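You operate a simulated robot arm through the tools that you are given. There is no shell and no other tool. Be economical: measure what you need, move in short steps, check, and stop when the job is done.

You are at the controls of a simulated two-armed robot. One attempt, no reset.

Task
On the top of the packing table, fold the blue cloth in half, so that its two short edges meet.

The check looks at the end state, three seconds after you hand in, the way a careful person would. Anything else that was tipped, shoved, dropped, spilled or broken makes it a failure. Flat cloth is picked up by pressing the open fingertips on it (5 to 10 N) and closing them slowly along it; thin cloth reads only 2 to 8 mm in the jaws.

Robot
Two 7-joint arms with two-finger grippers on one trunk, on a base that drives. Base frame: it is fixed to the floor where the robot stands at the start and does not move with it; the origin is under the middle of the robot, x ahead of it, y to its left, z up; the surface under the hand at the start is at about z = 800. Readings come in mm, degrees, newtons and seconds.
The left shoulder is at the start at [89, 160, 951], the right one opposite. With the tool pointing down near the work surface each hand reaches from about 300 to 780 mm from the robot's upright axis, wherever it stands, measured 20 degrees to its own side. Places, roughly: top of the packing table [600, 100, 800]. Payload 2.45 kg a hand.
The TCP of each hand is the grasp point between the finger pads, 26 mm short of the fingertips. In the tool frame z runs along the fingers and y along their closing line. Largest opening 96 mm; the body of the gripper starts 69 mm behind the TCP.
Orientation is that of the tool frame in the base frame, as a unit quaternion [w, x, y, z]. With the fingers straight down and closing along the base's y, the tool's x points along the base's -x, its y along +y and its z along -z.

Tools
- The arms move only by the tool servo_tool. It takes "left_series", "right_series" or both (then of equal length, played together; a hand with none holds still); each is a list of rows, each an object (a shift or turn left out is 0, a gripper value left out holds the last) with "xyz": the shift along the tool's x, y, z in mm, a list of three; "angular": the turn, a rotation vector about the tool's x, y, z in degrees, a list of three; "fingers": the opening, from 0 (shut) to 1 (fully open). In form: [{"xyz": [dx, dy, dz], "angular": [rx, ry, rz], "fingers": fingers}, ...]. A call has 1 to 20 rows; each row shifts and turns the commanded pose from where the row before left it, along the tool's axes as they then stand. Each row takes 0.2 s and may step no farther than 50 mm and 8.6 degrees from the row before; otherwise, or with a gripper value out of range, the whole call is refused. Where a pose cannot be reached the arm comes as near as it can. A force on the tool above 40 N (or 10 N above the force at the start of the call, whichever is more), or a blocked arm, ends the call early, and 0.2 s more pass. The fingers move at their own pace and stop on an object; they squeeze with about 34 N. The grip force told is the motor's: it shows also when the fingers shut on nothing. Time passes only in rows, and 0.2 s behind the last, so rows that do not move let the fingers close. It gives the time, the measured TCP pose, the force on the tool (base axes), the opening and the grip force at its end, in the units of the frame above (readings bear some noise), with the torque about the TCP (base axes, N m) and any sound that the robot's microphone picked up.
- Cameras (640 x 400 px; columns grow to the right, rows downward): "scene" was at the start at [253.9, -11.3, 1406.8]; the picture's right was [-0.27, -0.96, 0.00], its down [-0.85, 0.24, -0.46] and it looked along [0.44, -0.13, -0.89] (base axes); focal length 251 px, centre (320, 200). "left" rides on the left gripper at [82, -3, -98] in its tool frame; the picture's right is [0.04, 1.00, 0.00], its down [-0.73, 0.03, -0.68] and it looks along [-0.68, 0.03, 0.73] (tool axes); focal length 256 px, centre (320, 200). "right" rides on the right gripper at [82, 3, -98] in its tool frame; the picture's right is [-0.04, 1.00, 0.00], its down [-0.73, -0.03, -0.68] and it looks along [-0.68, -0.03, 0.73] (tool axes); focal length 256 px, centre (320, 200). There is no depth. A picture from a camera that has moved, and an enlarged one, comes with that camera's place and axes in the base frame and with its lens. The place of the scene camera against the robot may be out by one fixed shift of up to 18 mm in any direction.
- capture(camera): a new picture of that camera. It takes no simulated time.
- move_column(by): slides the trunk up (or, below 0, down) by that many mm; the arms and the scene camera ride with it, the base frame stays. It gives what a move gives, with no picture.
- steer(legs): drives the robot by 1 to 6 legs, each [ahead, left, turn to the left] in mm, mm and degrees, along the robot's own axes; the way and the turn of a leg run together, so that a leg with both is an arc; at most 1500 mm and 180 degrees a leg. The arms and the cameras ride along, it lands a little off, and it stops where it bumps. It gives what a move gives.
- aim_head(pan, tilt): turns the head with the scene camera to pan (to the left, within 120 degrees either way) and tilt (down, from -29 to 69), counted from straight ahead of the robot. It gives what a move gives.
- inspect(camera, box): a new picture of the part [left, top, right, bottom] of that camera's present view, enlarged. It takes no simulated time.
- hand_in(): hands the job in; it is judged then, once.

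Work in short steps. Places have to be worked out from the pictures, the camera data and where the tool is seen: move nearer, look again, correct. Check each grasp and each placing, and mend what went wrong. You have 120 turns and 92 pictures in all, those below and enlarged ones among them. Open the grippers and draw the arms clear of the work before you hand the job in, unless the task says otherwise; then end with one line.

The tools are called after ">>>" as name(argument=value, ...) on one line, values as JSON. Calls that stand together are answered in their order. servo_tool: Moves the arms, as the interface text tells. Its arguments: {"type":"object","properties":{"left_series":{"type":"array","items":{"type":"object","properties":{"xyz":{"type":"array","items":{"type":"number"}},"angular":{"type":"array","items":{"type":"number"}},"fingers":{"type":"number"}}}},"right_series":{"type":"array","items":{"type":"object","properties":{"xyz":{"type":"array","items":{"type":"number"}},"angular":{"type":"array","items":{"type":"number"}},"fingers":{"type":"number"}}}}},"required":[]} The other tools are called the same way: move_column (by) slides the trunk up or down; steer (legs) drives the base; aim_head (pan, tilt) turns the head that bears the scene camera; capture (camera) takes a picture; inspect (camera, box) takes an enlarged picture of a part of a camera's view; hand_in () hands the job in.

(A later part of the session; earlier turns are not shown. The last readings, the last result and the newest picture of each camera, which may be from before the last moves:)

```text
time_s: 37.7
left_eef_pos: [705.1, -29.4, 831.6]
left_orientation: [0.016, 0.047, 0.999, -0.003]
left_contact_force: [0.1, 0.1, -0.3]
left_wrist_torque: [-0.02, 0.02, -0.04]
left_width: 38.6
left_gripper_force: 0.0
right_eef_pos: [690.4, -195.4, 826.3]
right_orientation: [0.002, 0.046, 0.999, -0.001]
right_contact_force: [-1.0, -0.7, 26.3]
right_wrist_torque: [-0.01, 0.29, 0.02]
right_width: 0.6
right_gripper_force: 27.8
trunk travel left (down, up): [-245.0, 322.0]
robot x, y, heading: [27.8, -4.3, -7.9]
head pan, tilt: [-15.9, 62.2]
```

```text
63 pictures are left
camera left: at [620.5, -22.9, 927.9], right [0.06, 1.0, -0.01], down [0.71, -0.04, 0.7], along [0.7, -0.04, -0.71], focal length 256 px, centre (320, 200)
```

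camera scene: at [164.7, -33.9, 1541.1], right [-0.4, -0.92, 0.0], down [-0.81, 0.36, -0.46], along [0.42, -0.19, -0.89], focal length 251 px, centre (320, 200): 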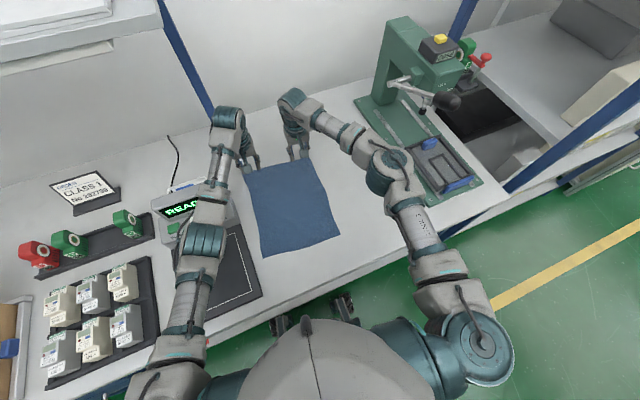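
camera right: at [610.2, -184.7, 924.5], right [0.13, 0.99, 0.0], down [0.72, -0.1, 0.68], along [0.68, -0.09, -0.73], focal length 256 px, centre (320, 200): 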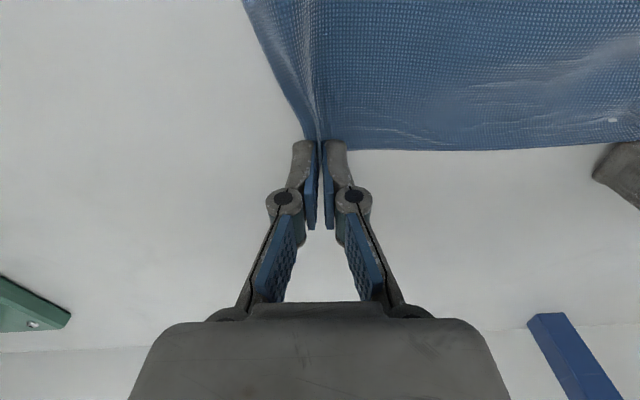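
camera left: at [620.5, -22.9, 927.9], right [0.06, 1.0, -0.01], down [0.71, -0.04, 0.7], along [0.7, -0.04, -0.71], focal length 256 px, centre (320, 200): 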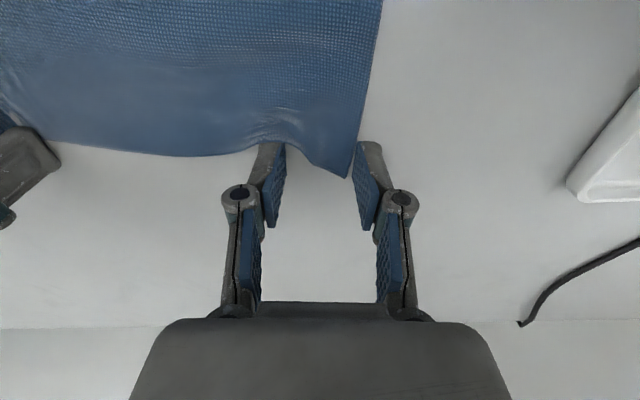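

The narrow edge grip squirts the cloth out on both sides (right now 0.6 mm). I open the right, lift both a little and view how the edge lies before taking a deeper grip.

>>> servo_tool(left_series=[{"xyz": [0, 0, -5]}, {"xyz": [0, 0, -5]}, {}, {}, {}, {}, {}], right_series=[{"fingers": 0.1}, {"fingers": 0.2}, {"fingers": 0.3}, {"fingers": 0.4}, {"xyz": [0, 0, -8]}, {"xyz": [0, 0, -8]}, {}])

>>> capture(camera="left")

>>> capture(camera="right")

>>> inspect(camera="scene", box=[200, 120, 360, 270])

```text
time_s: 39.3
left_eef_pos: [706.4, -29.5, 840.9]
left_orientation: [0.015, 0.048, 0.999, -0.003]
left_contact_force: [-0.4, 0.1, 0.4]
left_wrist_torque: [0.0, 0.03, 0.01]
left_width: 38.2
left_gripper_force: 0.0
right_eef_pos: [692.8, -195.6, 841.3]
right_orientation: [0.002, 0.047, 0.999, 0.0]
right_contact_force: [0.2, -0.4, -0.3]
right_wrist_torque: [-0.02, 0.02, 0.03]
right_width: 38.4
right_gripper_force: 0.1
trunk travel left (down, up): [-245.0, 322.0]
robot x, y, heading: [29.4, -11.0, -7.8]
head pan, tilt: [-15.9, 62.2]
```

```text
62 pictures are left
camera left: at [621.7, -23.3, 936.8], right [0.06, 1.0, -0.01], down [0.71, -0.04, 0.7], along [0.7, -0.04, -0.71], focal length 256 px, centre (320, 200)
```

left: 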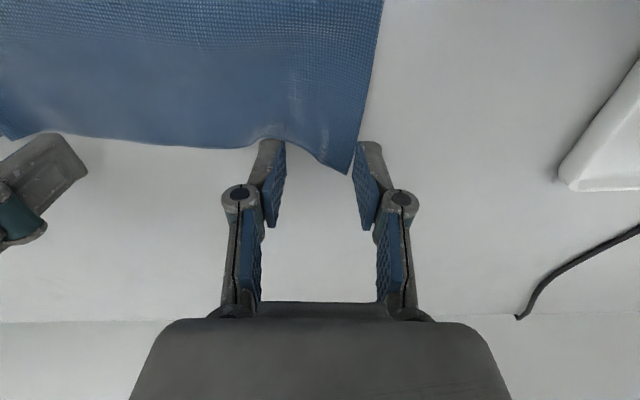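

```text
61 pictures are left
camera right: at [612.0, -184.5, 938.6], right [0.13, 0.99, 0.0], down [0.73, -0.1, 0.68], along [0.68, -0.09, -0.73], focal length 256 px, centre (320, 200)
```

right: 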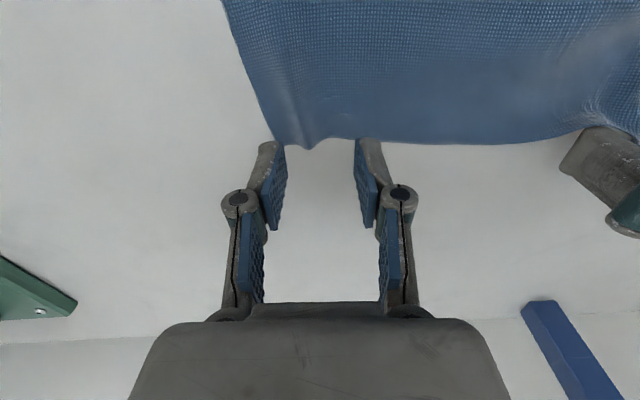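

```text
2.67 times, centred on (280, 195) of scene
camera zoom: at [165.4, -34.0, 1541.0], right [-0.4, -0.92, 0.0], down [-0.81, 0.36, -0.46], along [0.42, -0.19, -0.89], focal length 670 px, centre (427, 213)
```

zoom: 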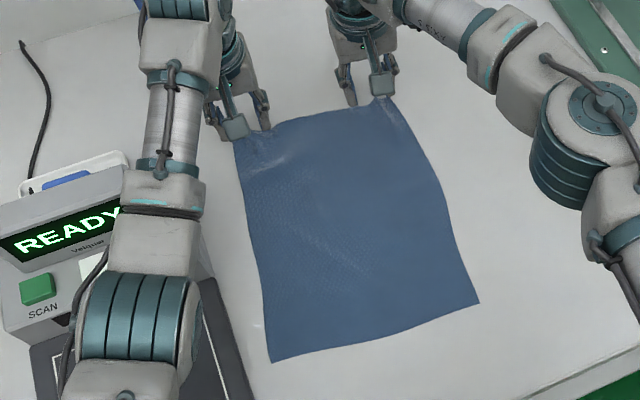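

The edge is slightly wavy but near its original place. I move left to (701,-36) and right to (682,-196) for a grip 9 mm inside the edge, like the first one that held.

>>> servo_tool(left_series=[{"xyz": [4.4, -7, 0]}, {"xyz": [0, 0, 6]}, {"xyz": [0, 0, 5]}, {"xyz": [0, 0, 2]}, {"xyz": [0, 0, 1.5]}, {}], right_series=[{"xyz": [10, -1, 0]}, {"xyz": [0, 0, 6]}, {"xyz": [0, 0, 5]}, {"xyz": [0, 0, 2]}, {"xyz": [0, 0, 1.5]}, {}])

```text
time_s: 40.7
left_eef_pos: [699.6, -35.7, 825.9]
left_orientation: [0.016, 0.048, 0.999, -0.002]
left_contact_force: [-0.5, 0.1, 1.1]
left_wrist_torque: [-0.02, 0.03, 0.01]
left_width: 38.5
left_gripper_force: 0.2
right_eef_pos: [681.2, -196.4, 828.1]
right_orientation: [0.002, 0.046, 0.999, 0.0]
right_contact_force: [0.0, 0.3, 0.6]
right_wrist_torque: [0.02, -0.02, 0.0]
right_width: 38.2
right_gripper_force: 0.1
trunk travel left (down, up): [-245.0, 322.0]
robot x, y, heading: [27.3, -6.8, -7.8]
head pan, tilt: [-15.9, 62.2]
```

Almost touching. I press a bit more on both.

>>> servo_tool(left_series=[{"xyz": [0, 0, 0.7]}, {"xyz": [0, 0, 0.6]}, {}], right_series=[{"xyz": [0, 0, 0.8]}, {"xyz": [0, 0, 0.6]}, {}])

```text
time_s: 41.5
left_eef_pos: [701.5, -36.2, 827.5]
left_orientation: [0.015, 0.047, 0.999, -0.003]
left_contact_force: [0.7, -0.6, 8.6]
left_wrist_torque: [-0.1, 0.08, -0.03]
left_width: 39.3
left_gripper_force: 0.8
right_eef_pos: [681.2, -197.2, 825.5]
right_orientation: [0.004, 0.046, 0.999, -0.001]
right_contact_force: [0.9, 0.8, 3.1]
right_wrist_torque: [0.0, 0.0, -0.01]
right_width: 38.6
right_gripper_force: 0.1
trunk travel left (down, up): [-245.0, 322.0]
robot x, y, heading: [26.4, -3.7, -7.9]
head pan, tilt: [-15.9, 62.2]
```

Left is at 8.6 N and right at 3 N. I press the right 0.5 mm more and close both slowly.

>>> servo_tool(left_series=[{}, {"fingers": 0.37}, {"fingers": 0.34}, {"fingers": 0.31}, {"fingers": 0.28}, {"fingers": 0.25}, {"fingers": 0.22}, {"fingers": 0.19}, {"fingers": 0.16}, {"fingers": 0.13}, {"fingers": 0.1}, {"fingers": 0.07}, {"fingers": 0.04}, {"fingers": 0.0}, {}, {}], right_series=[{"xyz": [0, 0, 0.5]}, {"fingers": 0.37}, {"fingers": 0.34}, {"fingers": 0.31}, {"fingers": 0.28}, {"fingers": 0.25}, {"fingers": 0.22}, {"fingers": 0.19}, {"fingers": 0.16}, {"fingers": 0.13}, {"fingers": 0.1}, {"fingers": 0.07}, {"fingers": 0.04}, {"fingers": 0.0}, {}, {}])

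>>> capture(camera="left")

>>> capture(camera="right")

```text
time_s: 44.9
left_eef_pos: [698.5, -34.2, 826.6]
left_orientation: [0.016, 0.047, 0.999, -0.002]
left_contact_force: [-0.3, 1.1, 6.6]
left_wrist_torque: [-0.02, -0.06, 0.0]
left_width: 4.2
left_gripper_force: 31.7
right_eef_pos: [679.4, -195.7, 826.6]
right_orientation: [0.003, 0.047, 0.999, -0.001]
right_contact_force: [1.1, -1.4, 8.5]
right_wrist_torque: [0.0, 0.01, -0.02]
right_width: 3.8
right_gripper_force: 30.0
trunk travel left (down, up): [-245.0, 322.0]
robot x, y, heading: [29.6, -3.9, -7.6]
head pan, tilt: [-15.9, 62.2]
```

```text
59 pictures are left
camera left: at [615.3, -29.2, 922.6], right [0.05, 1.0, 0.0], down [0.71, -0.04, 0.7], along [0.7, -0.04, -0.71], focal length 256 px, centre (320, 200)
```

left: 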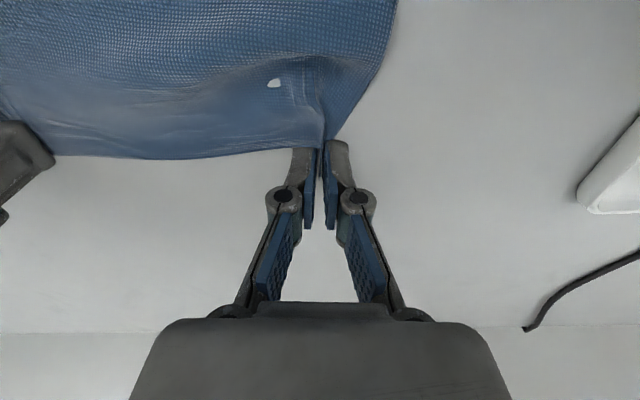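

```text
58 pictures are left
camera right: at [599.5, -184.9, 924.4], right [0.13, 0.99, 0.0], down [0.72, -0.1, 0.68], along [0.68, -0.09, -0.73], focal length 256 px, centre (320, 200)
```

right: 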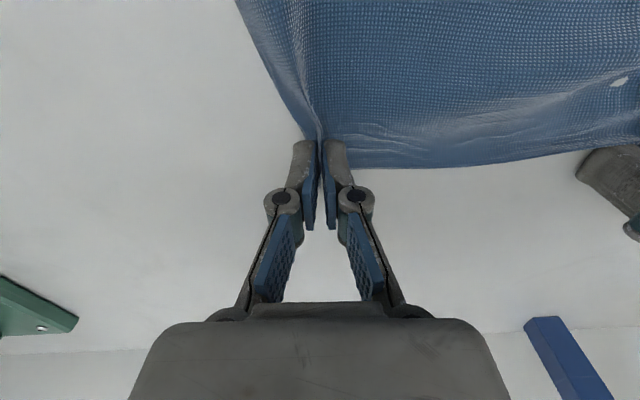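

Both grips are good (4.2 and 3.8 mm). I lift gently with a slight move toward the near edge and check the hold.

>>> servo_tool(left_series=[{"xyz": [1, 0, -10]}, {"xyz": [3, 0, -12]}, {"xyz": [5, 0, -12]}, {"xyz": [8, 0, -14]}, {"xyz": [10, 0, -14]}, {}], right_series=[{"xyz": [1, 0, -10]}, {"xyz": [3, 0, -12]}, {"xyz": [5, 0, -12]}, {"xyz": [8, 0, -14]}, {"xyz": [10, 0, -14]}, {}])

>>> capture(camera="scene")

>>> capture(camera="left")

```text
time_s: 46.3
left_eef_pos: [671.7, -32.6, 886.0]
left_orientation: [0.014, 0.046, 0.999, -0.002]
left_contact_force: [0.2, 0.3, -0.9]
left_wrist_torque: [-0.01, 0.0, 0.02]
left_width: 4.3
left_gripper_force: 31.1
right_eef_pos: [652.9, -192.6, 887.3]
right_orientation: [0.001, 0.046, 0.999, -0.001]
right_contact_force: [0.9, 0.1, -0.4]
right_wrist_torque: [-0.06, 0.05, 0.01]
right_width: 5.1
right_gripper_force: 34.6
trunk travel left (down, up): [-245.0, 322.0]
robot x, y, heading: [26.5, -7.8, -7.9]
head pan, tilt: [-15.9, 62.2]
```

```text
57 pictures are left
camera scene: at [165.2, -33.3, 1541.0], right [-0.4, -0.92, 0.0], down [-0.81, 0.36, -0.46], along [0.42, -0.19, -0.89], focal length 251 px, centre (320, 200)
```

scene: 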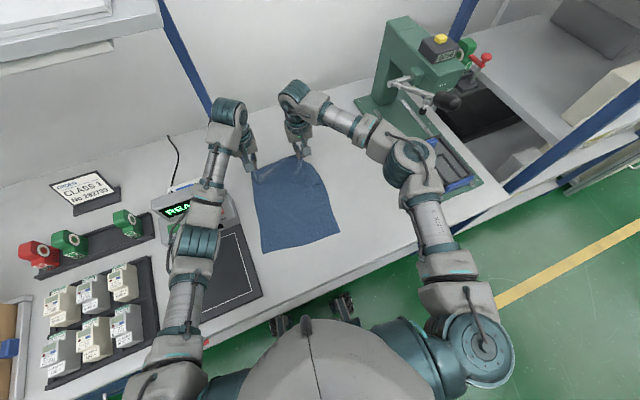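

```text
56 pictures are left
camera left: at [588.2, -26.2, 982.1], right [0.05, 1.0, -0.01], down [0.71, -0.04, 0.7], along [0.7, -0.04, -0.71], focal length 256 px, centre (320, 200)
```

left: 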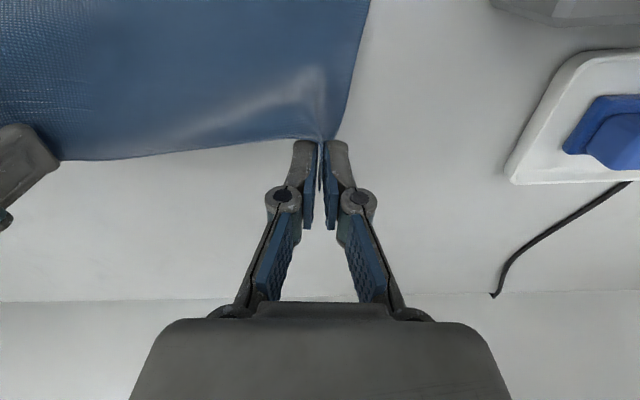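

The cloth is lifted and both hands hold. I continue the arc, up and back toward the robot.

>>> servo_tool(left_series=[{"xyz": [13, 0, -13]}, {"xyz": [14, 0, -12]}, {"xyz": [15, 0, -10]}, {"xyz": [15, 0, -9]}, {"xyz": [15, 0, -8]}, {"xyz": [15, 0, -6]}, {}], right_series=[{"xyz": [13, 0, -13]}, {"xyz": [14, 0, -12]}, {"xyz": [15, 0, -10]}, {"xyz": [15, 0, -9]}, {"xyz": [15, 0, -8]}, {"xyz": [15, 0, -6]}, {}])

>>> capture(camera="scene")

```text
time_s: 47.9
left_eef_pos: [583.3, -24.9, 942.2]
left_orientation: [0.014, 0.048, 0.999, -0.002]
left_contact_force: [0.2, -0.9, 0.0]
left_wrist_torque: [0.01, 0.02, 0.02]
left_width: 2.5
left_gripper_force: 29.3
right_eef_pos: [565.9, -185.5, 945.1]
right_orientation: [0.001, 0.046, 0.999, 0.0]
right_contact_force: [-1.0, -0.1, 1.8]
right_wrist_torque: [0.05, -0.05, 0.0]
right_width: 1.8
right_gripper_force: 30.5
trunk travel left (down, up): [-245.0, 322.0]
robot x, y, heading: [27.1, -5.7, -7.9]
head pan, tilt: [-15.9, 62.2]
```

```text
55 pictures are left
camera scene: at [164.2, -34.3, 1541.0], right [-0.4, -0.92, 0.0], down [-0.81, 0.36, -0.46], along [0.42, -0.19, -0.89], focal length 251 px, centre (320, 200)
```

scene: 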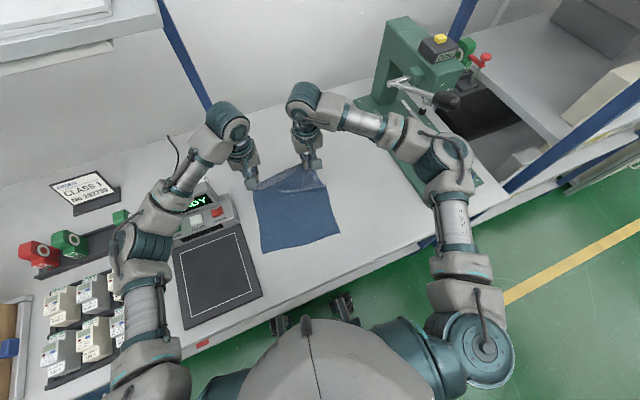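

I take a closer look at the hold and at the left elbow near the weights.

>>> inspect(camera="scene", box=[220, 130, 360, 265])

>>> capture(camera="right")

```text
2.96 times, centred on (290, 198) of scene
camera zoom: at [164.2, -34.3, 1541.0], right [-0.4, -0.92, 0.0], down [-0.81, 0.36, -0.46], along [0.42, -0.19, -0.89], focal length 745 px, centre (409, 207)
```

zoom: 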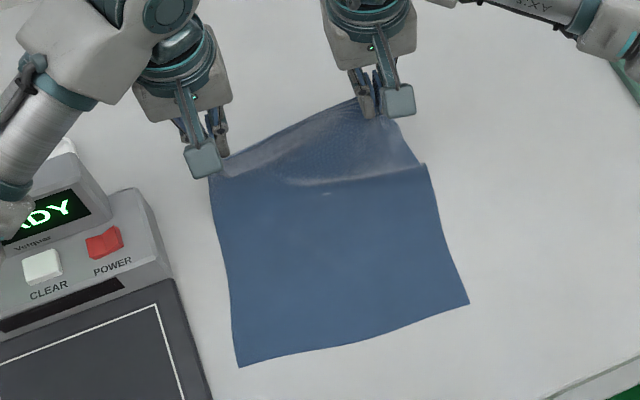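

```text
53 pictures are left
camera right: at [486.0, -174.5, 1041.9], right [0.13, 0.99, 0.0], down [0.72, -0.1, 0.68], along [0.68, -0.09, -0.73], focal length 256 px, centre (320, 200)
```

right: 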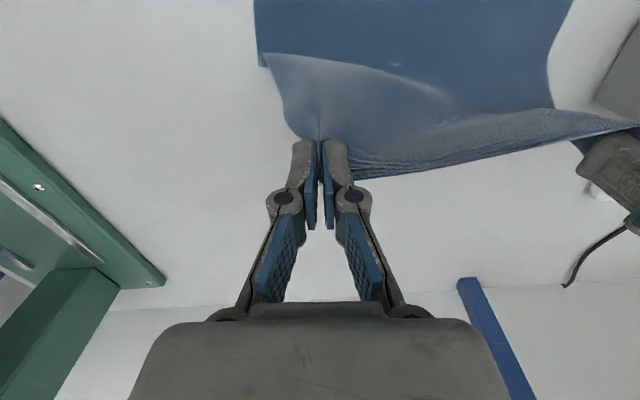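

Both corners are held well. I continue back at the same height.

>>> servo_tool(left_series=[{"xyz": [15, 0, -3]}, {"xyz": [15, 0, -2]}, {"xyz": [15, 0, 0]}, {"xyz": [15, 0, 0]}, {"xyz": [15, 0, 0]}, {"xyz": [15, 0, 0]}, {"xyz": [15, 0, 2]}, {}], right_series=[{"xyz": [15, 0, -3]}, {"xyz": [15, 0, -2]}, {"xyz": [15, 0, 0]}, {"xyz": [15, 0, 0]}, {"xyz": [15, 0, 0]}, {"xyz": [15, 0, 0]}, {"xyz": [15, 0, 2]}, {}])

>>> capture(camera="scene")

```text
time_s: 49.7
left_eef_pos: [479.5, -14.4, 941.3]
left_orientation: [0.014, 0.048, 0.999, -0.003]
left_contact_force: [-2.3, -0.3, 1.0]
left_wrist_torque: [-0.05, -0.02, 0.0]
left_width: 0.2
left_gripper_force: 26.5
right_eef_pos: [462.6, -175.9, 946.7]
right_orientation: [0.003, 0.047, 0.999, 0.0]
right_contact_force: [0.2, -0.5, 4.1]
right_wrist_torque: [0.02, -0.04, 0.02]
right_width: 0.6
right_gripper_force: 30.0
trunk travel left (down, up): [-245.0, 322.0]
robot x, y, heading: [25.0, -5.3, -7.7]
head pan, tilt: [-15.9, 62.2]
```

```text
52 pictures are left
camera scene: at [163.1, -34.0, 1541.2], right [-0.4, -0.92, 0.0], down [-0.81, 0.36, -0.46], along [0.42, -0.19, -0.89], focal length 251 px, centre (320, 200)
```

scene: 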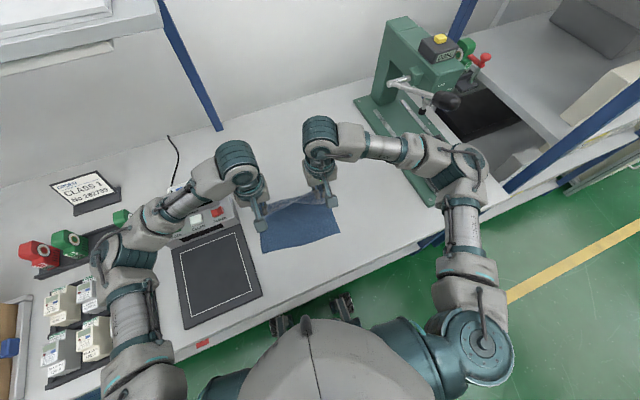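

The jaw openings dropped to 0.2 and 0.6 mm, so I check whether the cloth is still held.

>>> inspect(camera="scene", box=[220, 150, 360, 265])

>>> capture(camera="left")

>>> capture(camera="right")

```text
3.48 times, centred on (290, 208) of scene
camera zoom: at [163.1, -34.0, 1541.2], right [-0.4, -0.92, 0.0], down [-0.81, 0.36, -0.46], along [0.42, -0.19, -0.89], focal length 874 px, centre (424, 174)
```

zoom: 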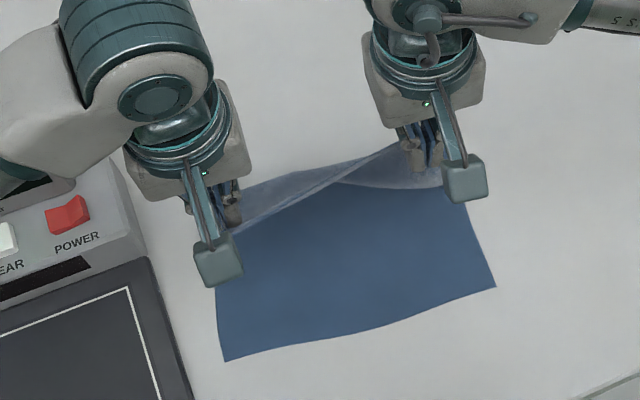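

```text
50 pictures are left
camera left: at [394.7, -9.1, 1037.7], right [0.05, 1.0, -0.01], down [0.71, -0.04, 0.7], along [0.7, -0.04, -0.71], focal length 256 px, centre (320, 200)
```

left: 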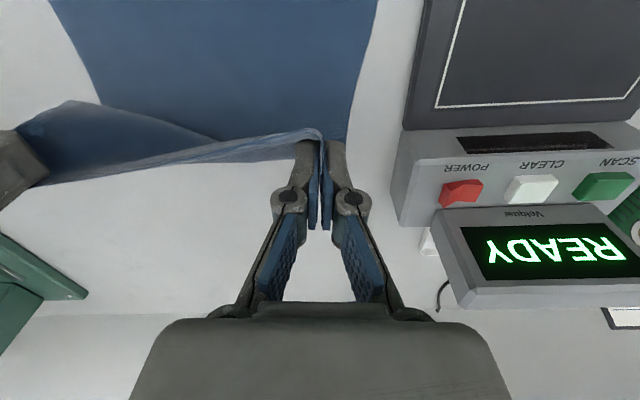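

```text
49 pictures are left
camera right: at [381.0, -164.6, 1045.6], right [0.13, 0.99, 0.0], down [0.72, -0.1, 0.68], along [0.68, -0.09, -0.73], focal length 256 px, centre (320, 200)
```

right: 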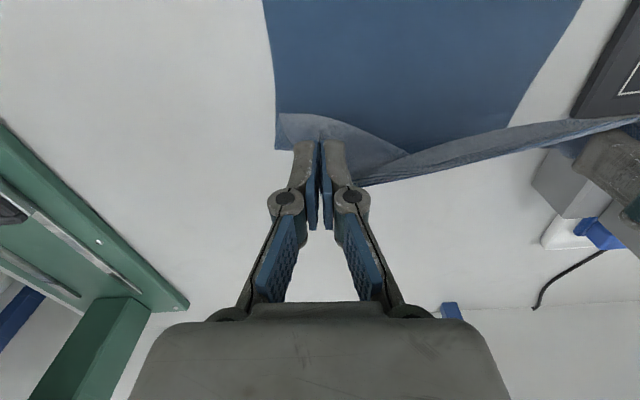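

Both still hold a thin layer of the edge. I now descend toward the near edge while tilting the fingers forward, doing the first half and then checking.

>>> servo_tool(left_series=[{"xyz": [8.5, 0.4, 13.6], "angular": [0, -6, 0]}, {"xyz": [9.9, 0.4, 12.6], "angular": [0, -6, 0]}, {"xyz": [11.1, 0.4, 11.5], "angular": [0, -6, 0]}, {"xyz": [12.3, 0.4, 10.3], "angular": [0, -6, 0]}, {}], right_series=[{"xyz": [9.4, 0, 14.4], "angular": [0, -6, 0]}, {"xyz": [10.9, 0, 13.3], "angular": [0, -6, 0]}, {"xyz": [12.2, 0, 12.1], "angular": [0, -6, 0]}, {"xyz": [13.4, 0, 10.8], "angular": [0, -6, 0]}, {}])

>>> inspect(camera="scene", box=[220, 150, 360, 265])

>>> capture(camera="left")

>>> capture(camera="right")

```text
time_s: 50.9
left_eef_pos: [445.6, -10.6, 885.4]
left_orientation: [0.223, 0.047, 0.974, -0.013]
left_contact_force: [0.9, -0.3, -0.4]
left_wrist_torque: [-0.06, 0.03, 0.0]
left_width: 2.0
left_gripper_force: 30.2
right_eef_pos: [424.0, -172.9, 890.2]
right_orientation: [0.211, 0.045, 0.976, -0.01]
right_contact_force: [-2.4, -0.1, 4.6]
right_wrist_torque: [0.02, 0.0, 0.03]
right_width: 4.3
right_gripper_force: 32.4
trunk travel left (down, up): [-245.0, 322.0]
robot x, y, heading: [30.0, -5.6, -7.9]
head pan, tilt: [-15.9, 62.2]
```

```text
3.48 times, centred on (290, 208) of scene
camera zoom: at [162.1, -34.0, 1541.3], right [-0.4, -0.92, 0.0], down [-0.81, 0.36, -0.46], along [0.42, -0.19, -0.89], focal length 874 px, centre (424, 174)
```

zoom: 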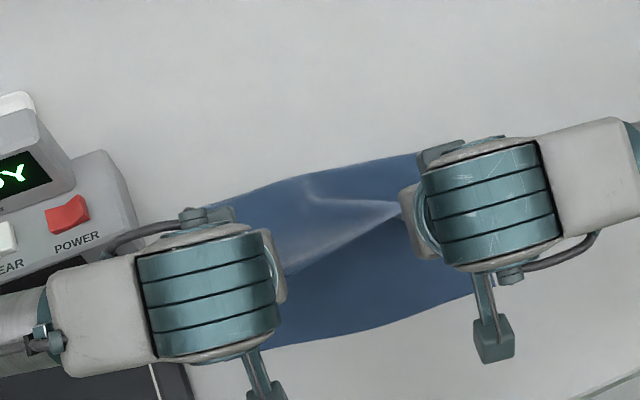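

```text
47 pictures are left
camera left: at [330.2, -1.5, 938.6], right [0.06, 1.0, -0.02], down [0.37, 0.0, 0.93], along [0.93, -0.06, -0.37], focal length 256 px, centre (320, 200)
```

left: 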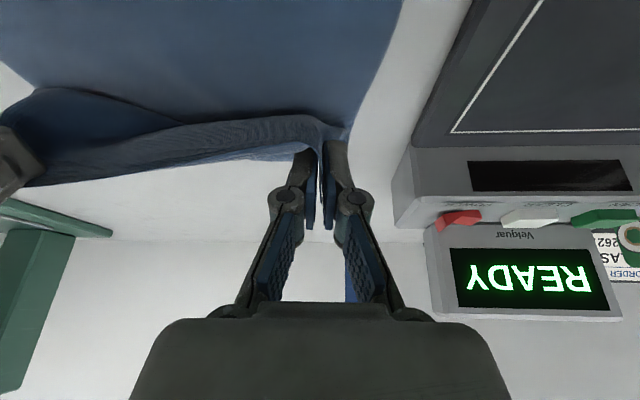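

```text
46 pictures are left
camera right: at [310.7, -158.0, 945.8], right [0.13, 0.99, 0.02], down [0.38, -0.06, 0.92], along [0.91, -0.11, -0.39], focal length 256 px, centre (320, 200)
```

right: 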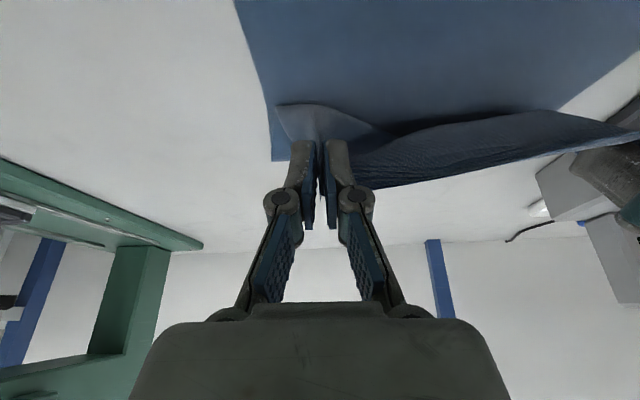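

The grips are good (2.0 and 4.3 mm). I finish the descent and tilt toward the near edge at TCP z≈836.

>>> servo_tool(left_series=[{"xyz": [13.3, 0.8, 7.4], "angular": [0, -6, 0]}, {"xyz": [14, 0.8, 6], "angular": [0, -6, 0]}, {"xyz": [14.6, 0.8, 4.5], "angular": [0, -6, 0]}, {"xyz": [14.5, 0.8, 3], "angular": [0, -5, 0]}, {}], right_series=[{"xyz": [13.9, 0, 8.7], "angular": [0, -6, 0]}, {"xyz": [14.7, 0, 7.2], "angular": [0, -6, 0]}, {"xyz": [15.4, 0, 5.7], "angular": [0, -6, 0]}, {"xyz": [15, 0, 4], "angular": [0, -5, 0]}, {}])

>>> capture(camera="scene")

>>> capture(camera="left")

>>> capture(camera="right")

```text
time_s: 52.1
left_eef_pos: [409.7, -2.5, 834.8]
left_orientation: [0.413, 0.042, 0.91, -0.022]
left_contact_force: [1.0, -0.9, -1.3]
left_wrist_torque: [-0.04, -0.01, 0.01]
left_width: 4.2
left_gripper_force: 29.6
right_eef_pos: [414.6, -158.6, 826.9]
right_orientation: [0.401, 0.042, 0.915, -0.018]
right_contact_force: [-4.6, -0.3, -0.1]
right_wrist_torque: [-0.03, 0.07, -0.04]
right_width: 0.3
right_gripper_force: 29.0
right hand out of reach, approached as far as the arm can: row 2, 3, 4
trunk travel left (down, up): [-245.0, 322.0]
robot x, y, heading: [27.8, -9.1, -8.0]
head pan, tilt: [-15.9, 62.2]
```

```text
45 pictures are left
camera scene: at [161.0, -33.6, 1541.4], right [-0.4, -0.92, 0.0], down [-0.81, 0.36, -0.46], along [0.42, -0.19, -0.89], focal length 251 px, centre (320, 200)
```

scene: 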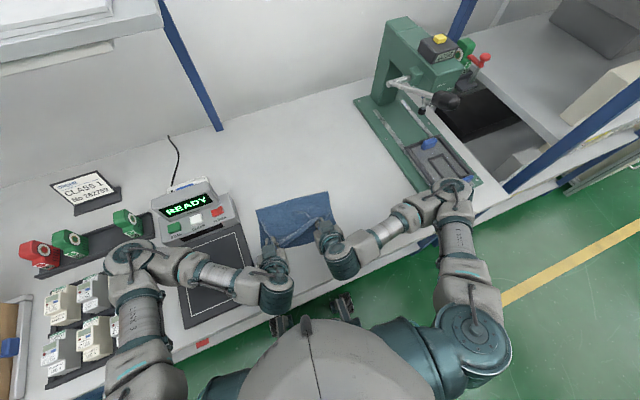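

```text
44 pictures are left
camera left: at [284.3, 6.7, 839.7], right [0.07, 1.0, -0.03], down [-0.02, 0.04, 1.0], along [1.0, -0.07, 0.03], focal length 256 px, centre (320, 200)
```

left: 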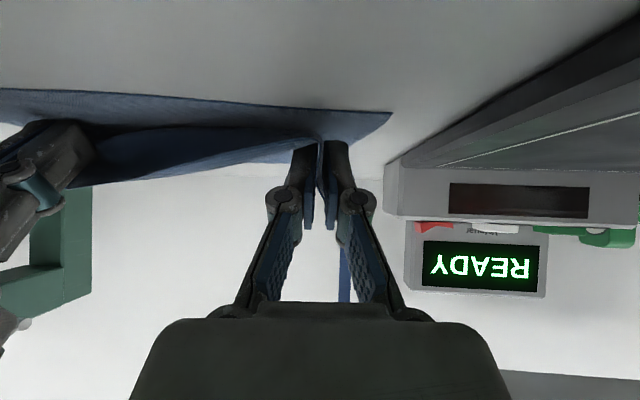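

```text
43 pictures are left
camera right: at [288.9, -142.9, 833.8], right [0.12, 0.99, 0.03], down [0.0, -0.03, 1.0], along [0.99, -0.12, 0.0], focal length 256 px, centre (320, 200)
```

right: 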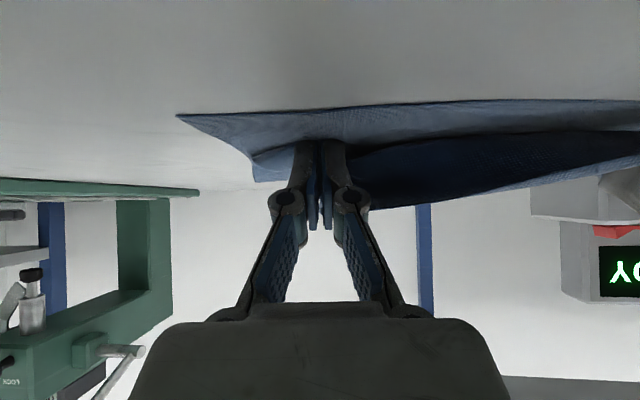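

The right hand hit a limit and sits about 27 mm short in x, and its jaw reads 0.3 mm. I zoom in to see.

>>> inspect(camera="scene", box=[235, 175, 365, 290])

>>> inspect(camera="right", box=[220, 80, 420, 230])

```text
3.48 times, centred on (300, 232) of scene
camera zoom: at [161.0, -33.6, 1541.4], right [-0.4, -0.92, 0.0], down [-0.81, 0.36, -0.46], along [0.42, -0.19, -0.89], focal length 874 px, centre (390, 87)
```

zoom: 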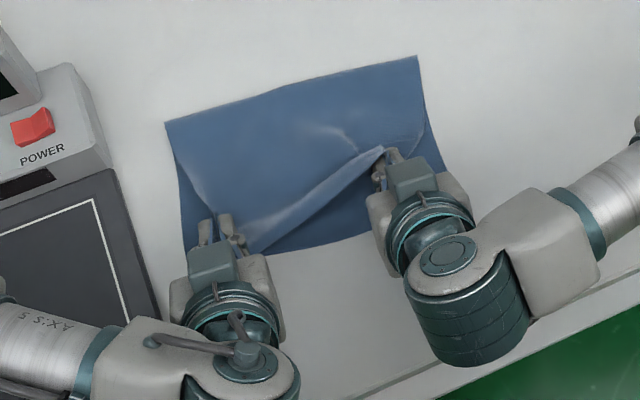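

```text
2.67 times, centred on (320, 155) of right
camera zoom: at [288.9, -142.9, 833.8], right [0.12, 0.99, 0.03], down [0.0, -0.03, 1.0], along [0.99, -0.12, 0.0], focal length 683 px, centre (320, 320)
```

zoom: 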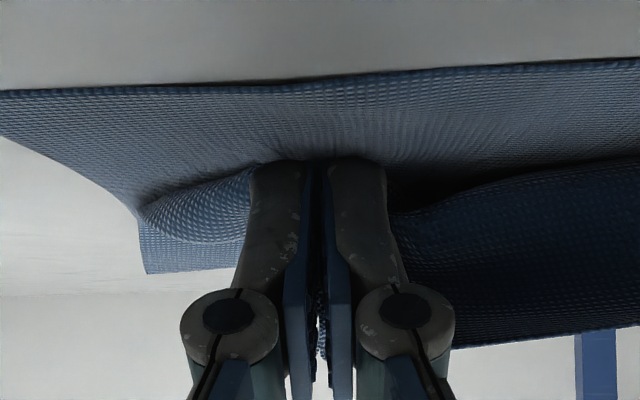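

The fold lies well and both hands still hold. I bring the right hand back about 21 mm, reducing its tilt since that seems to be the limit.

>>> servo_tool(right_series=[{"xyz": [-1, -3.5, -7.7], "angular": [0, 8, 0]}, {"xyz": [4.3, -3.7, -7.4], "angular": [0, 8, 0]}, {"xyz": [6.8, -3.7, -4.2]}, {}])

>>> inspect(camera="scene", box=[235, 175, 365, 290])

```text
time_s: 53.1
left_eef_pos: [410.7, -3.5, 835.9]
left_orientation: [0.412, 0.043, 0.91, -0.022]
left_contact_force: [0.0, -1.2, 0.1]
left_wrist_torque: [-0.08, 0.02, -0.04]
left_width: 4.6
left_gripper_force: 31.2
right_eef_pos: [393.0, -168.1, 836.0]
right_orientation: [0.269, 0.045, 0.962, -0.012]
right_contact_force: [1.4, 0.8, -0.8]
right_wrist_torque: [0.09, 0.05, 0.07]
right_width: 4.5
right_gripper_force: 30.9
trunk travel left (down, up): [-245.0, 322.0]
robot x, y, heading: [26.3, -8.1, -7.7]
head pan, tilt: [-15.9, 62.2]
```

```text
3.48 times, centred on (300, 232) of scene
camera zoom: at [161.4, -34.1, 1541.3], right [-0.4, -0.92, 0.0], down [-0.81, 0.36, -0.46], along [0.42, -0.19, -0.89], focal length 874 px, centre (390, 87)
```

zoom: 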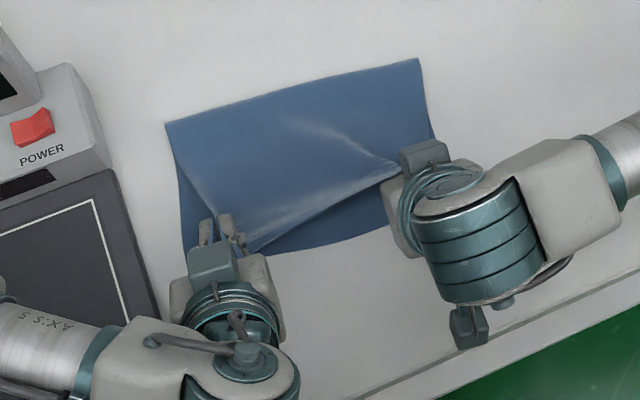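

The right hand is now at (393,-168). I check both wrist views for the edge relative to the near edge.

>>> capture(camera="right")

>>> inspect(camera="left", box=[100, 80, 420, 230])

```text
39 pictures are left
camera right: at [273.9, -153.7, 877.8], right [0.13, 0.99, 0.02], down [0.27, -0.05, 0.96], along [0.95, -0.12, -0.28], focal length 256 px, centre (320, 200)
```

right: 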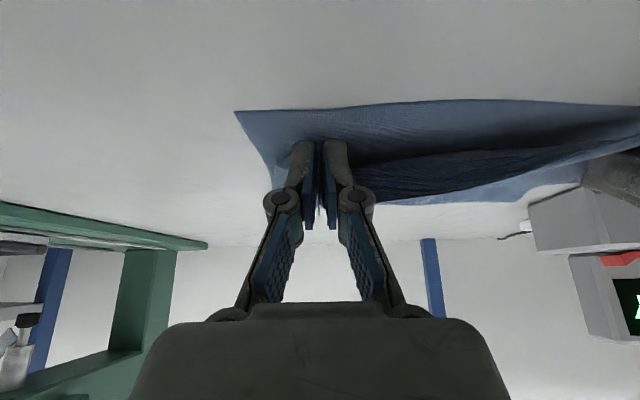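

```text
2.00 times, centred on (260, 155) of left
camera zoom: at [284.5, 6.4, 839.8], right [0.07, 1.0, -0.03], down [-0.02, 0.04, 1.0], along [1.0, -0.07, 0.03], focal length 512 px, centre (440, 290)
```

zoom: 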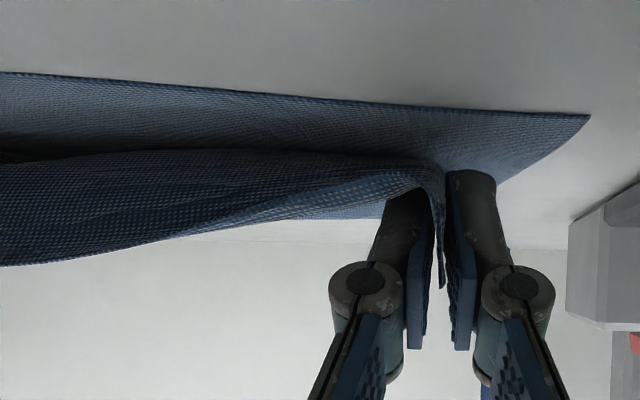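

Near-right corner C reads (375,-207), so the placement is about right, with the free edge standing slightly up. I lower both hands 4 mm, open slowly and draw straight back along the fingers.

>>> servo_tool(left_series=[{"xyz": [3, 0, 2.7]}, {"fingers": 0.05}, {"fingers": 0.1}, {"fingers": 0.2}, {"fingers": 0.3}, {"xyz": [0, 0, -10]}, {"xyz": [0, 0, -15]}, {"xyz": [0, 0, -20]}, {"xyz": [0, 0, -20]}, {}], right_series=[{"xyz": [2, 0, 3.4]}, {"fingers": 0.05}, {"fingers": 0.1}, {"fingers": 0.2}, {"fingers": 0.3}, {"xyz": [0, 0, -10]}, {"xyz": [0, 0, -15]}, {"xyz": [0, 0, -20]}, {"xyz": [0, 0, -20]}, {}])

>>> capture(camera="left")

>>> capture(camera="right")

>>> inspect(camera="scene", box=[235, 175, 365, 290])

```text
time_s: 55.3
left_eef_pos: [376.2, -24.3, 865.0]
left_orientation: [0.412, 0.042, 0.91, -0.02]
left_contact_force: [0.3, -0.7, 0.5]
left_wrist_torque: [0.0, 0.0, 0.0]
left_width: 28.8
left_gripper_force: 0.0
left hand out of reach, approached as far as the arm can: row 7, 8, 9
right_eef_pos: [393.8, -153.6, 882.5]
right_orientation: [0.269, 0.045, 0.962, -0.014]
right_contact_force: [-0.8, -0.3, -0.1]
right_wrist_torque: [0.0, -0.01, -0.01]
right_width: 28.7
right_gripper_force: 0.0
right hand out of reach, approached as far as the arm can: row 6, 7, 8, 9
trunk travel left (down, up): [-245.0, 322.0]
robot x, y, heading: [26.9, -4.9, -7.8]
head pan, tilt: [-15.9, 62.2]
```

```text
37 pictures are left
camera left: at [249.6, -15.9, 870.3], right [0.07, 1.0, -0.03], down [-0.02, 0.03, 1.0], along [1.0, -0.07, 0.03], focal length 256 px, centre (320, 200)
```

left: 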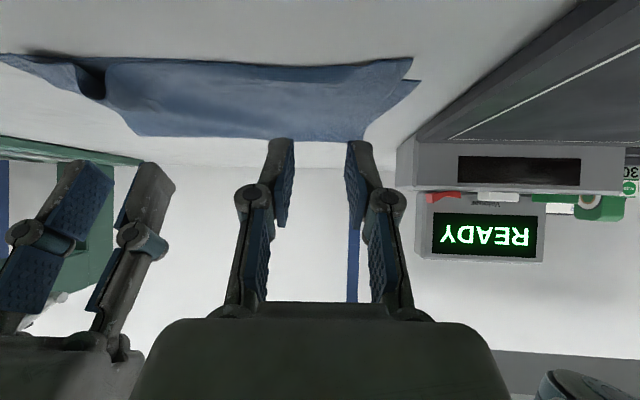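

```text
36 pictures are left
camera right: at [274.4, -136.5, 924.3], right [0.13, 0.99, 0.02], down [0.27, -0.05, 0.96], along [0.95, -0.12, -0.28], focal length 256 px, centre (320, 200)
```

right: 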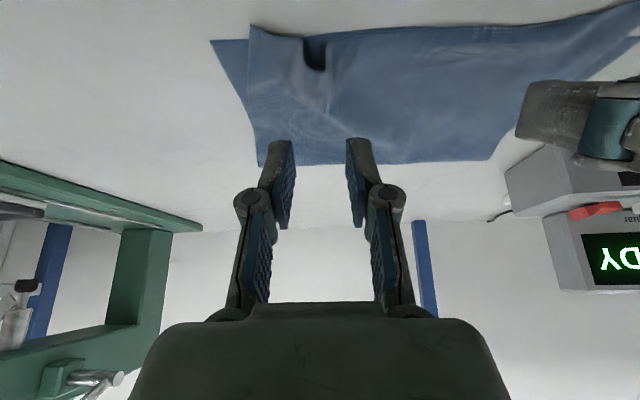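

```text
3.48 times, centred on (300, 232) of scene
camera zoom: at [162.0, -34.4, 1541.2], right [-0.4, -0.92, 0.0], down [-0.81, 0.36, -0.46], along [0.42, -0.19, -0.89], focal length 874 px, centre (390, 87)
```

zoom: 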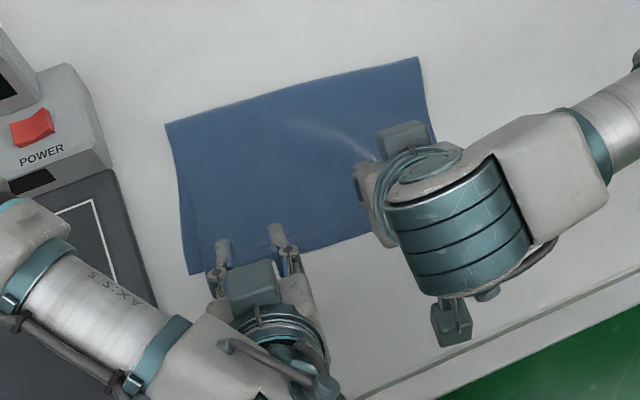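

The edge fell outward as hoped and looks nearly aligned. I raise both hands, untilt them and spread them outward so I can see the whole cloth.

>>> servo_tool(left_series=[{"xyz": [-15, 5, -13.2], "angular": [0, 6, 0]}, {"xyz": [-13.5, 5, -14.7], "angular": [0, 6, 0]}, {"xyz": [-11.9, 5, -16.1], "angular": [0, 6, 0]}, {"xyz": [-10.2, 5, -17.2], "angular": [0, 6, 0]}, {"xyz": [-8.3, 5, -18.2], "angular": [0, 6, 0]}, {"xyz": [-6.4, 5, -19], "angular": [0, 6, 0]}, {}], right_series=[{"xyz": [-10.3, -10, -17.1], "angular": [0, 6, 0]}, {"xyz": [-8.5, -12, -18.1], "angular": [0, 6, 0]}, {"xyz": [-6.5, -15, -18.9], "angular": [0, 6, 0]}, {"xyz": [-4.5, -15, -19.5], "angular": [0, 6, 0]}, {"xyz": [-2.4, -15, -19.9], "angular": [0, 6, 0]}, {"xyz": [0, -15, -20]}, {}])

>>> capture(camera="scene")

>>> capture(camera="left")

>>> capture(camera="right")

```text
time_s: 56.9
left_eef_pos: [382.3, 3.4, 985.5]
left_orientation: [0.11, 0.047, 0.993, -0.006]
left_contact_force: [0.4, 0.5, -0.1]
left_wrist_torque: [0.05, 0.03, -0.02]
left_width: 28.8
left_gripper_force: 0.0
left hand out of reach, approached as far as the arm can: row 1
right_eef_pos: [384.1, -234.0, 1001.7]
right_orientation: [0.01, 0.046, 0.999, 0.0]
right_contact_force: [-0.2, 0.0, 0.2]
right_wrist_torque: [0.02, -0.01, -0.03]
right_width: 28.9
right_gripper_force: 0.0
trunk travel left (down, up): [-245.0, 322.0]
robot x, y, heading: [29.4, -7.6, -8.1]
head pan, tilt: [-15.9, 62.2]
```

```text
34 pictures are left
camera scene: at [162.5, -34.5, 1541.2], right [-0.4, -0.92, 0.0], down [-0.81, 0.36, -0.46], along [0.42, -0.19, -0.89], focal length 251 px, centre (320, 200)
```

scene: 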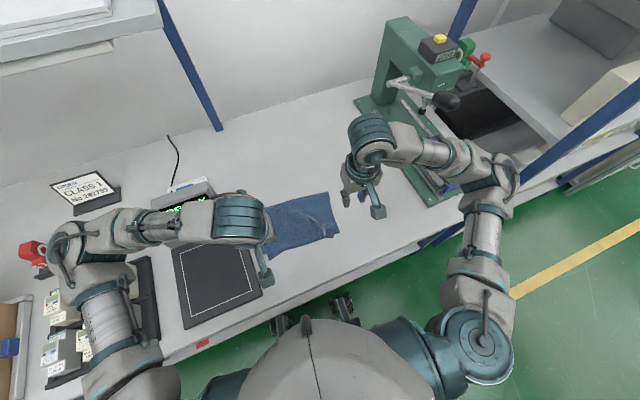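

```text
33 pictures are left
camera left: at [281.6, 10.3, 1065.0], right [0.06, 1.0, -0.01], down [0.57, -0.02, 0.82], along [0.82, -0.05, -0.57], focal length 256 px, centre (320, 200)
```

left: 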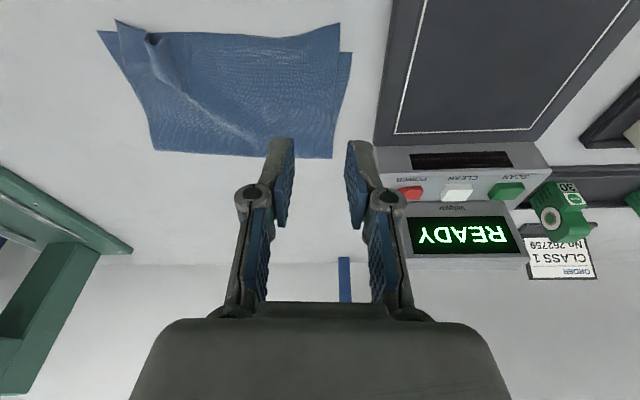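

```text
32 pictures are left
camera right: at [302.4, -222.1, 1098.6], right [0.13, 0.99, 0.0], down [0.71, -0.1, 0.69], along [0.69, -0.09, -0.72], focal length 256 px, centre (320, 200)
```

right: 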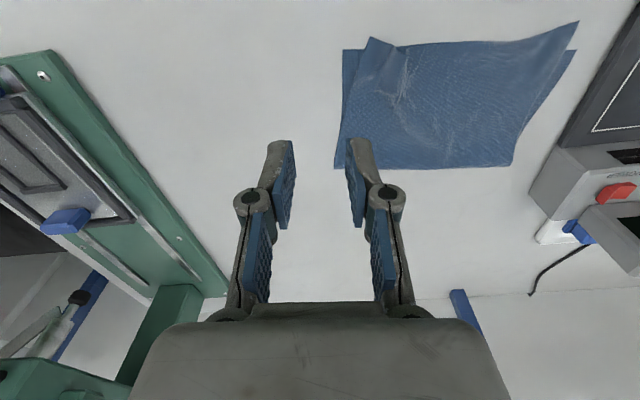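

The fold has worked. I enlarge the view of the edges and corners.

>>> inspect(camera="right", box=[320, 10, 600, 180])

>>> inspect(camera="left", box=[80, 5, 370, 175])

```text
2.29 times, centred on (460, 95) of right
camera zoom: at [302.4, -222.1, 1098.6], right [0.13, 0.99, 0.0], down [0.71, -0.1, 0.69], along [0.69, -0.09, -0.72], focal length 585 px, centre (0, 440)
```

zoom: 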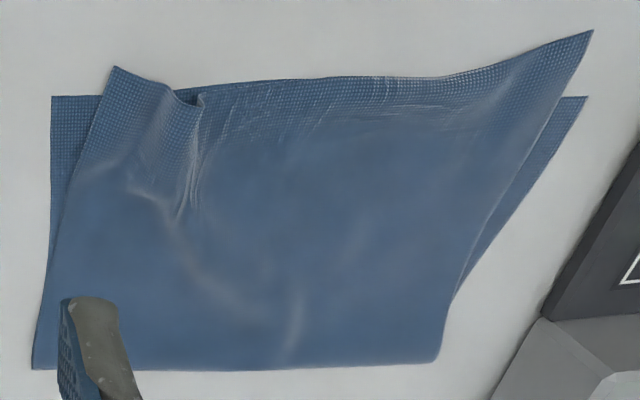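

```text
2.21 times, centred on (225, 90) of left
camera zoom: at [281.6, 10.3, 1065.0], right [0.06, 1.0, -0.01], down [0.57, -0.02, 0.82], along [0.82, -0.05, -0.57], focal length 565 px, centre (530, 443)
```

zoom: 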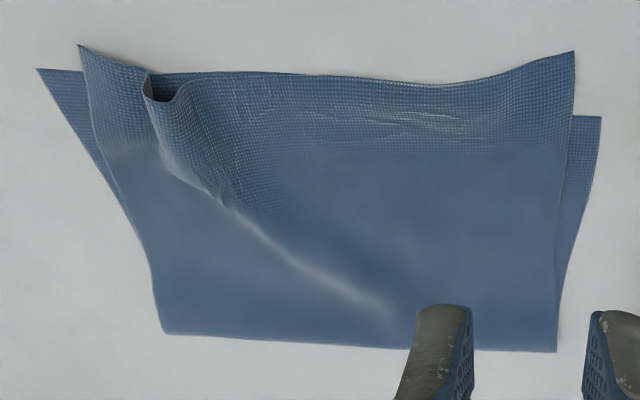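

The fold is good, but the top layer's left corner overshoots the near edge by about 27 mm. The right corner is drawn in about 29 mm by a pucker. First the right: closed fingertips just beside the corner, pressed lightly, then dragged outward.

>>> servo_tool(right_series=[{"xyz": [2, 22, 20], "fingers": 0.0}, {"xyz": [2, 22, 30]}, {"xyz": [0, 22, 30]}, {"xyz": [0, 0, 30]}, {"xyz": [0, 0, 30]}, {"xyz": [0, 0, 20]}, {}], left_series=[{"xyz": [0, 15, -10]}, {"xyz": [0, 15, 0]}, {"xyz": [0, 15, 0]}, {}, {}, {}, {}])

>>> capture(camera="right")

```text
time_s: 58.5
left_eef_pos: [385.2, 50.0, 995.7]
left_orientation: [0.112, 0.048, 0.993, -0.008]
left_contact_force: [1.4, 0.2, 0.1]
left_wrist_torque: [0.02, -0.03, -0.01]
left_width: 28.8
left_gripper_force: 0.1
right_eef_pos: [391.0, -167.7, 843.7]
right_orientation: [0.011, 0.046, 0.999, -0.001]
right_contact_force: [-0.5, -0.3, -0.3]
right_wrist_torque: [-0.04, -0.01, 0.01]
right_width: 0.1
right_gripper_force: 28.6
trunk travel left (down, up): [-245.0, 322.0]
robot x, y, heading: [26.4, -3.7, -8.0]
head pan, tilt: [-15.9, 62.2]
```

```text
29 pictures are left
camera right: at [308.7, -155.0, 939.8], right [0.13, 0.99, 0.0], down [0.71, -0.09, 0.7], along [0.69, -0.09, -0.72], focal length 256 px, centre (320, 200)
```

right: 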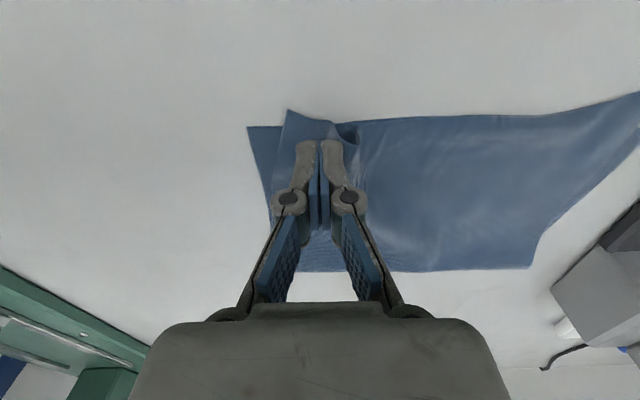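

The fingertips are between the side edge and the pucker, as intended. I descend until there is light contact.

>>> servo_tool(right_series=[{"xyz": [0, -4, 6]}, {"xyz": [0, 0, 5]}, {"xyz": [0, 0, 2]}, {"xyz": [0, 0, 1]}, {}])

```text
time_s: 59.7
left_eef_pos: [383.6, 49.5, 995.9]
left_orientation: [0.111, 0.048, 0.993, -0.008]
left_contact_force: [0.4, 0.3, -1.0]
left_wrist_torque: [0.0, -0.01, 0.04]
left_width: 28.9
left_gripper_force: 0.1
right_eef_pos: [391.5, -170.4, 829.4]
right_orientation: [0.012, 0.047, 0.999, -0.002]
right_contact_force: [-0.9, -0.2, 0.2]
right_wrist_torque: [0.03, -0.03, 0.02]
right_width: 0.0
right_gripper_force: 28.8
trunk travel left (down, up): [-245.0, 322.0]
robot x, y, heading: [27.4, -8.3, -8.0]
head pan, tilt: [-15.9, 62.2]
```

No contact yet, so I go a little lower.

>>> servo_tool(right_series=[{"xyz": [0, 0, 1]}, {"xyz": [0, 0, 0.7]}, {"xyz": [0, 0, 0.5]}, {}])

```text
time_s: 60.7
left_eef_pos: [383.3, 49.0, 995.4]
left_orientation: [0.112, 0.048, 0.993, -0.008]
left_contact_force: [0.0, 1.2, -0.6]
left_wrist_torque: [0.0, 0.02, 0.03]
left_width: 28.9
left_gripper_force: 0.0
right_eef_pos: [390.9, -170.3, 825.7]
right_orientation: [0.011, 0.046, 0.999, -0.001]
right_contact_force: [0.3, -0.3, 4.4]
right_wrist_torque: [-0.03, 0.05, 0.03]
right_width: 0.0
right_gripper_force: 28.4
trunk travel left (down, up): [-245.0, 322.0]
robot x, y, heading: [29.8, -3.7, -8.0]
head pan, tilt: [-15.9, 62.2]
```

Contact is 4.4 N. I drag 26 mm toward the right.

>>> servo_tool(right_series=[{"xyz": [0, -4, 0]}, {"xyz": [0, -4, 0]}, {"xyz": [-1, -4, 0]}, {"xyz": [-1, -5, 0]}, {"xyz": [-1, -5, 0]}, {"xyz": [0, -4, 0]}, {}])

>>> inspect(camera="right", box=[200, 60, 640, 300])

```text
time_s: 62.3
left_eef_pos: [383.6, 49.3, 995.9]
left_orientation: [0.111, 0.047, 0.993, -0.008]
left_contact_force: [0.3, -0.9, -0.2]
left_wrist_torque: [-0.03, 0.01, 0.02]
left_width: 28.9
left_gripper_force: 0.0
right_eef_pos: [392.4, -196.1, 826.1]
right_orientation: [0.011, 0.046, 0.999, -0.002]
right_contact_force: [1.1, 1.4, 12.1]
right_wrist_torque: [0.07, 0.04, -0.01]
right_width: 0.0
right_gripper_force: 28.8
trunk travel left (down, up): [-245.0, 322.0]
robot x, y, heading: [27.9, -5.0, -7.8]
head pan, tilt: [-15.9, 62.2]
```

```text
1.45 times, centred on (420, 180) of right
camera zoom: at [308.8, -184.4, 923.1], right [0.13, 0.99, 0.0], down [0.71, -0.09, 0.7], along [0.69, -0.09, -0.72], focal length 372 px, centre (174, 229)
```

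zoom: 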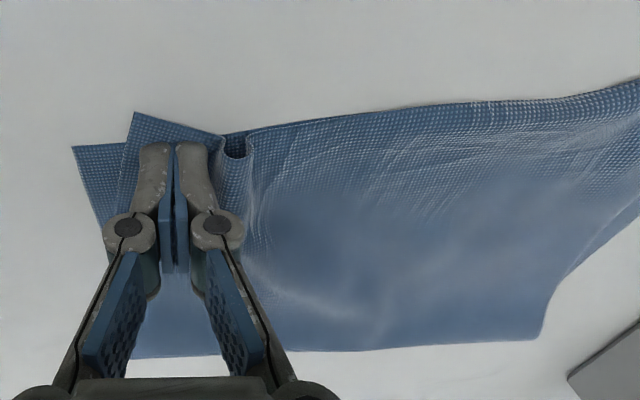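

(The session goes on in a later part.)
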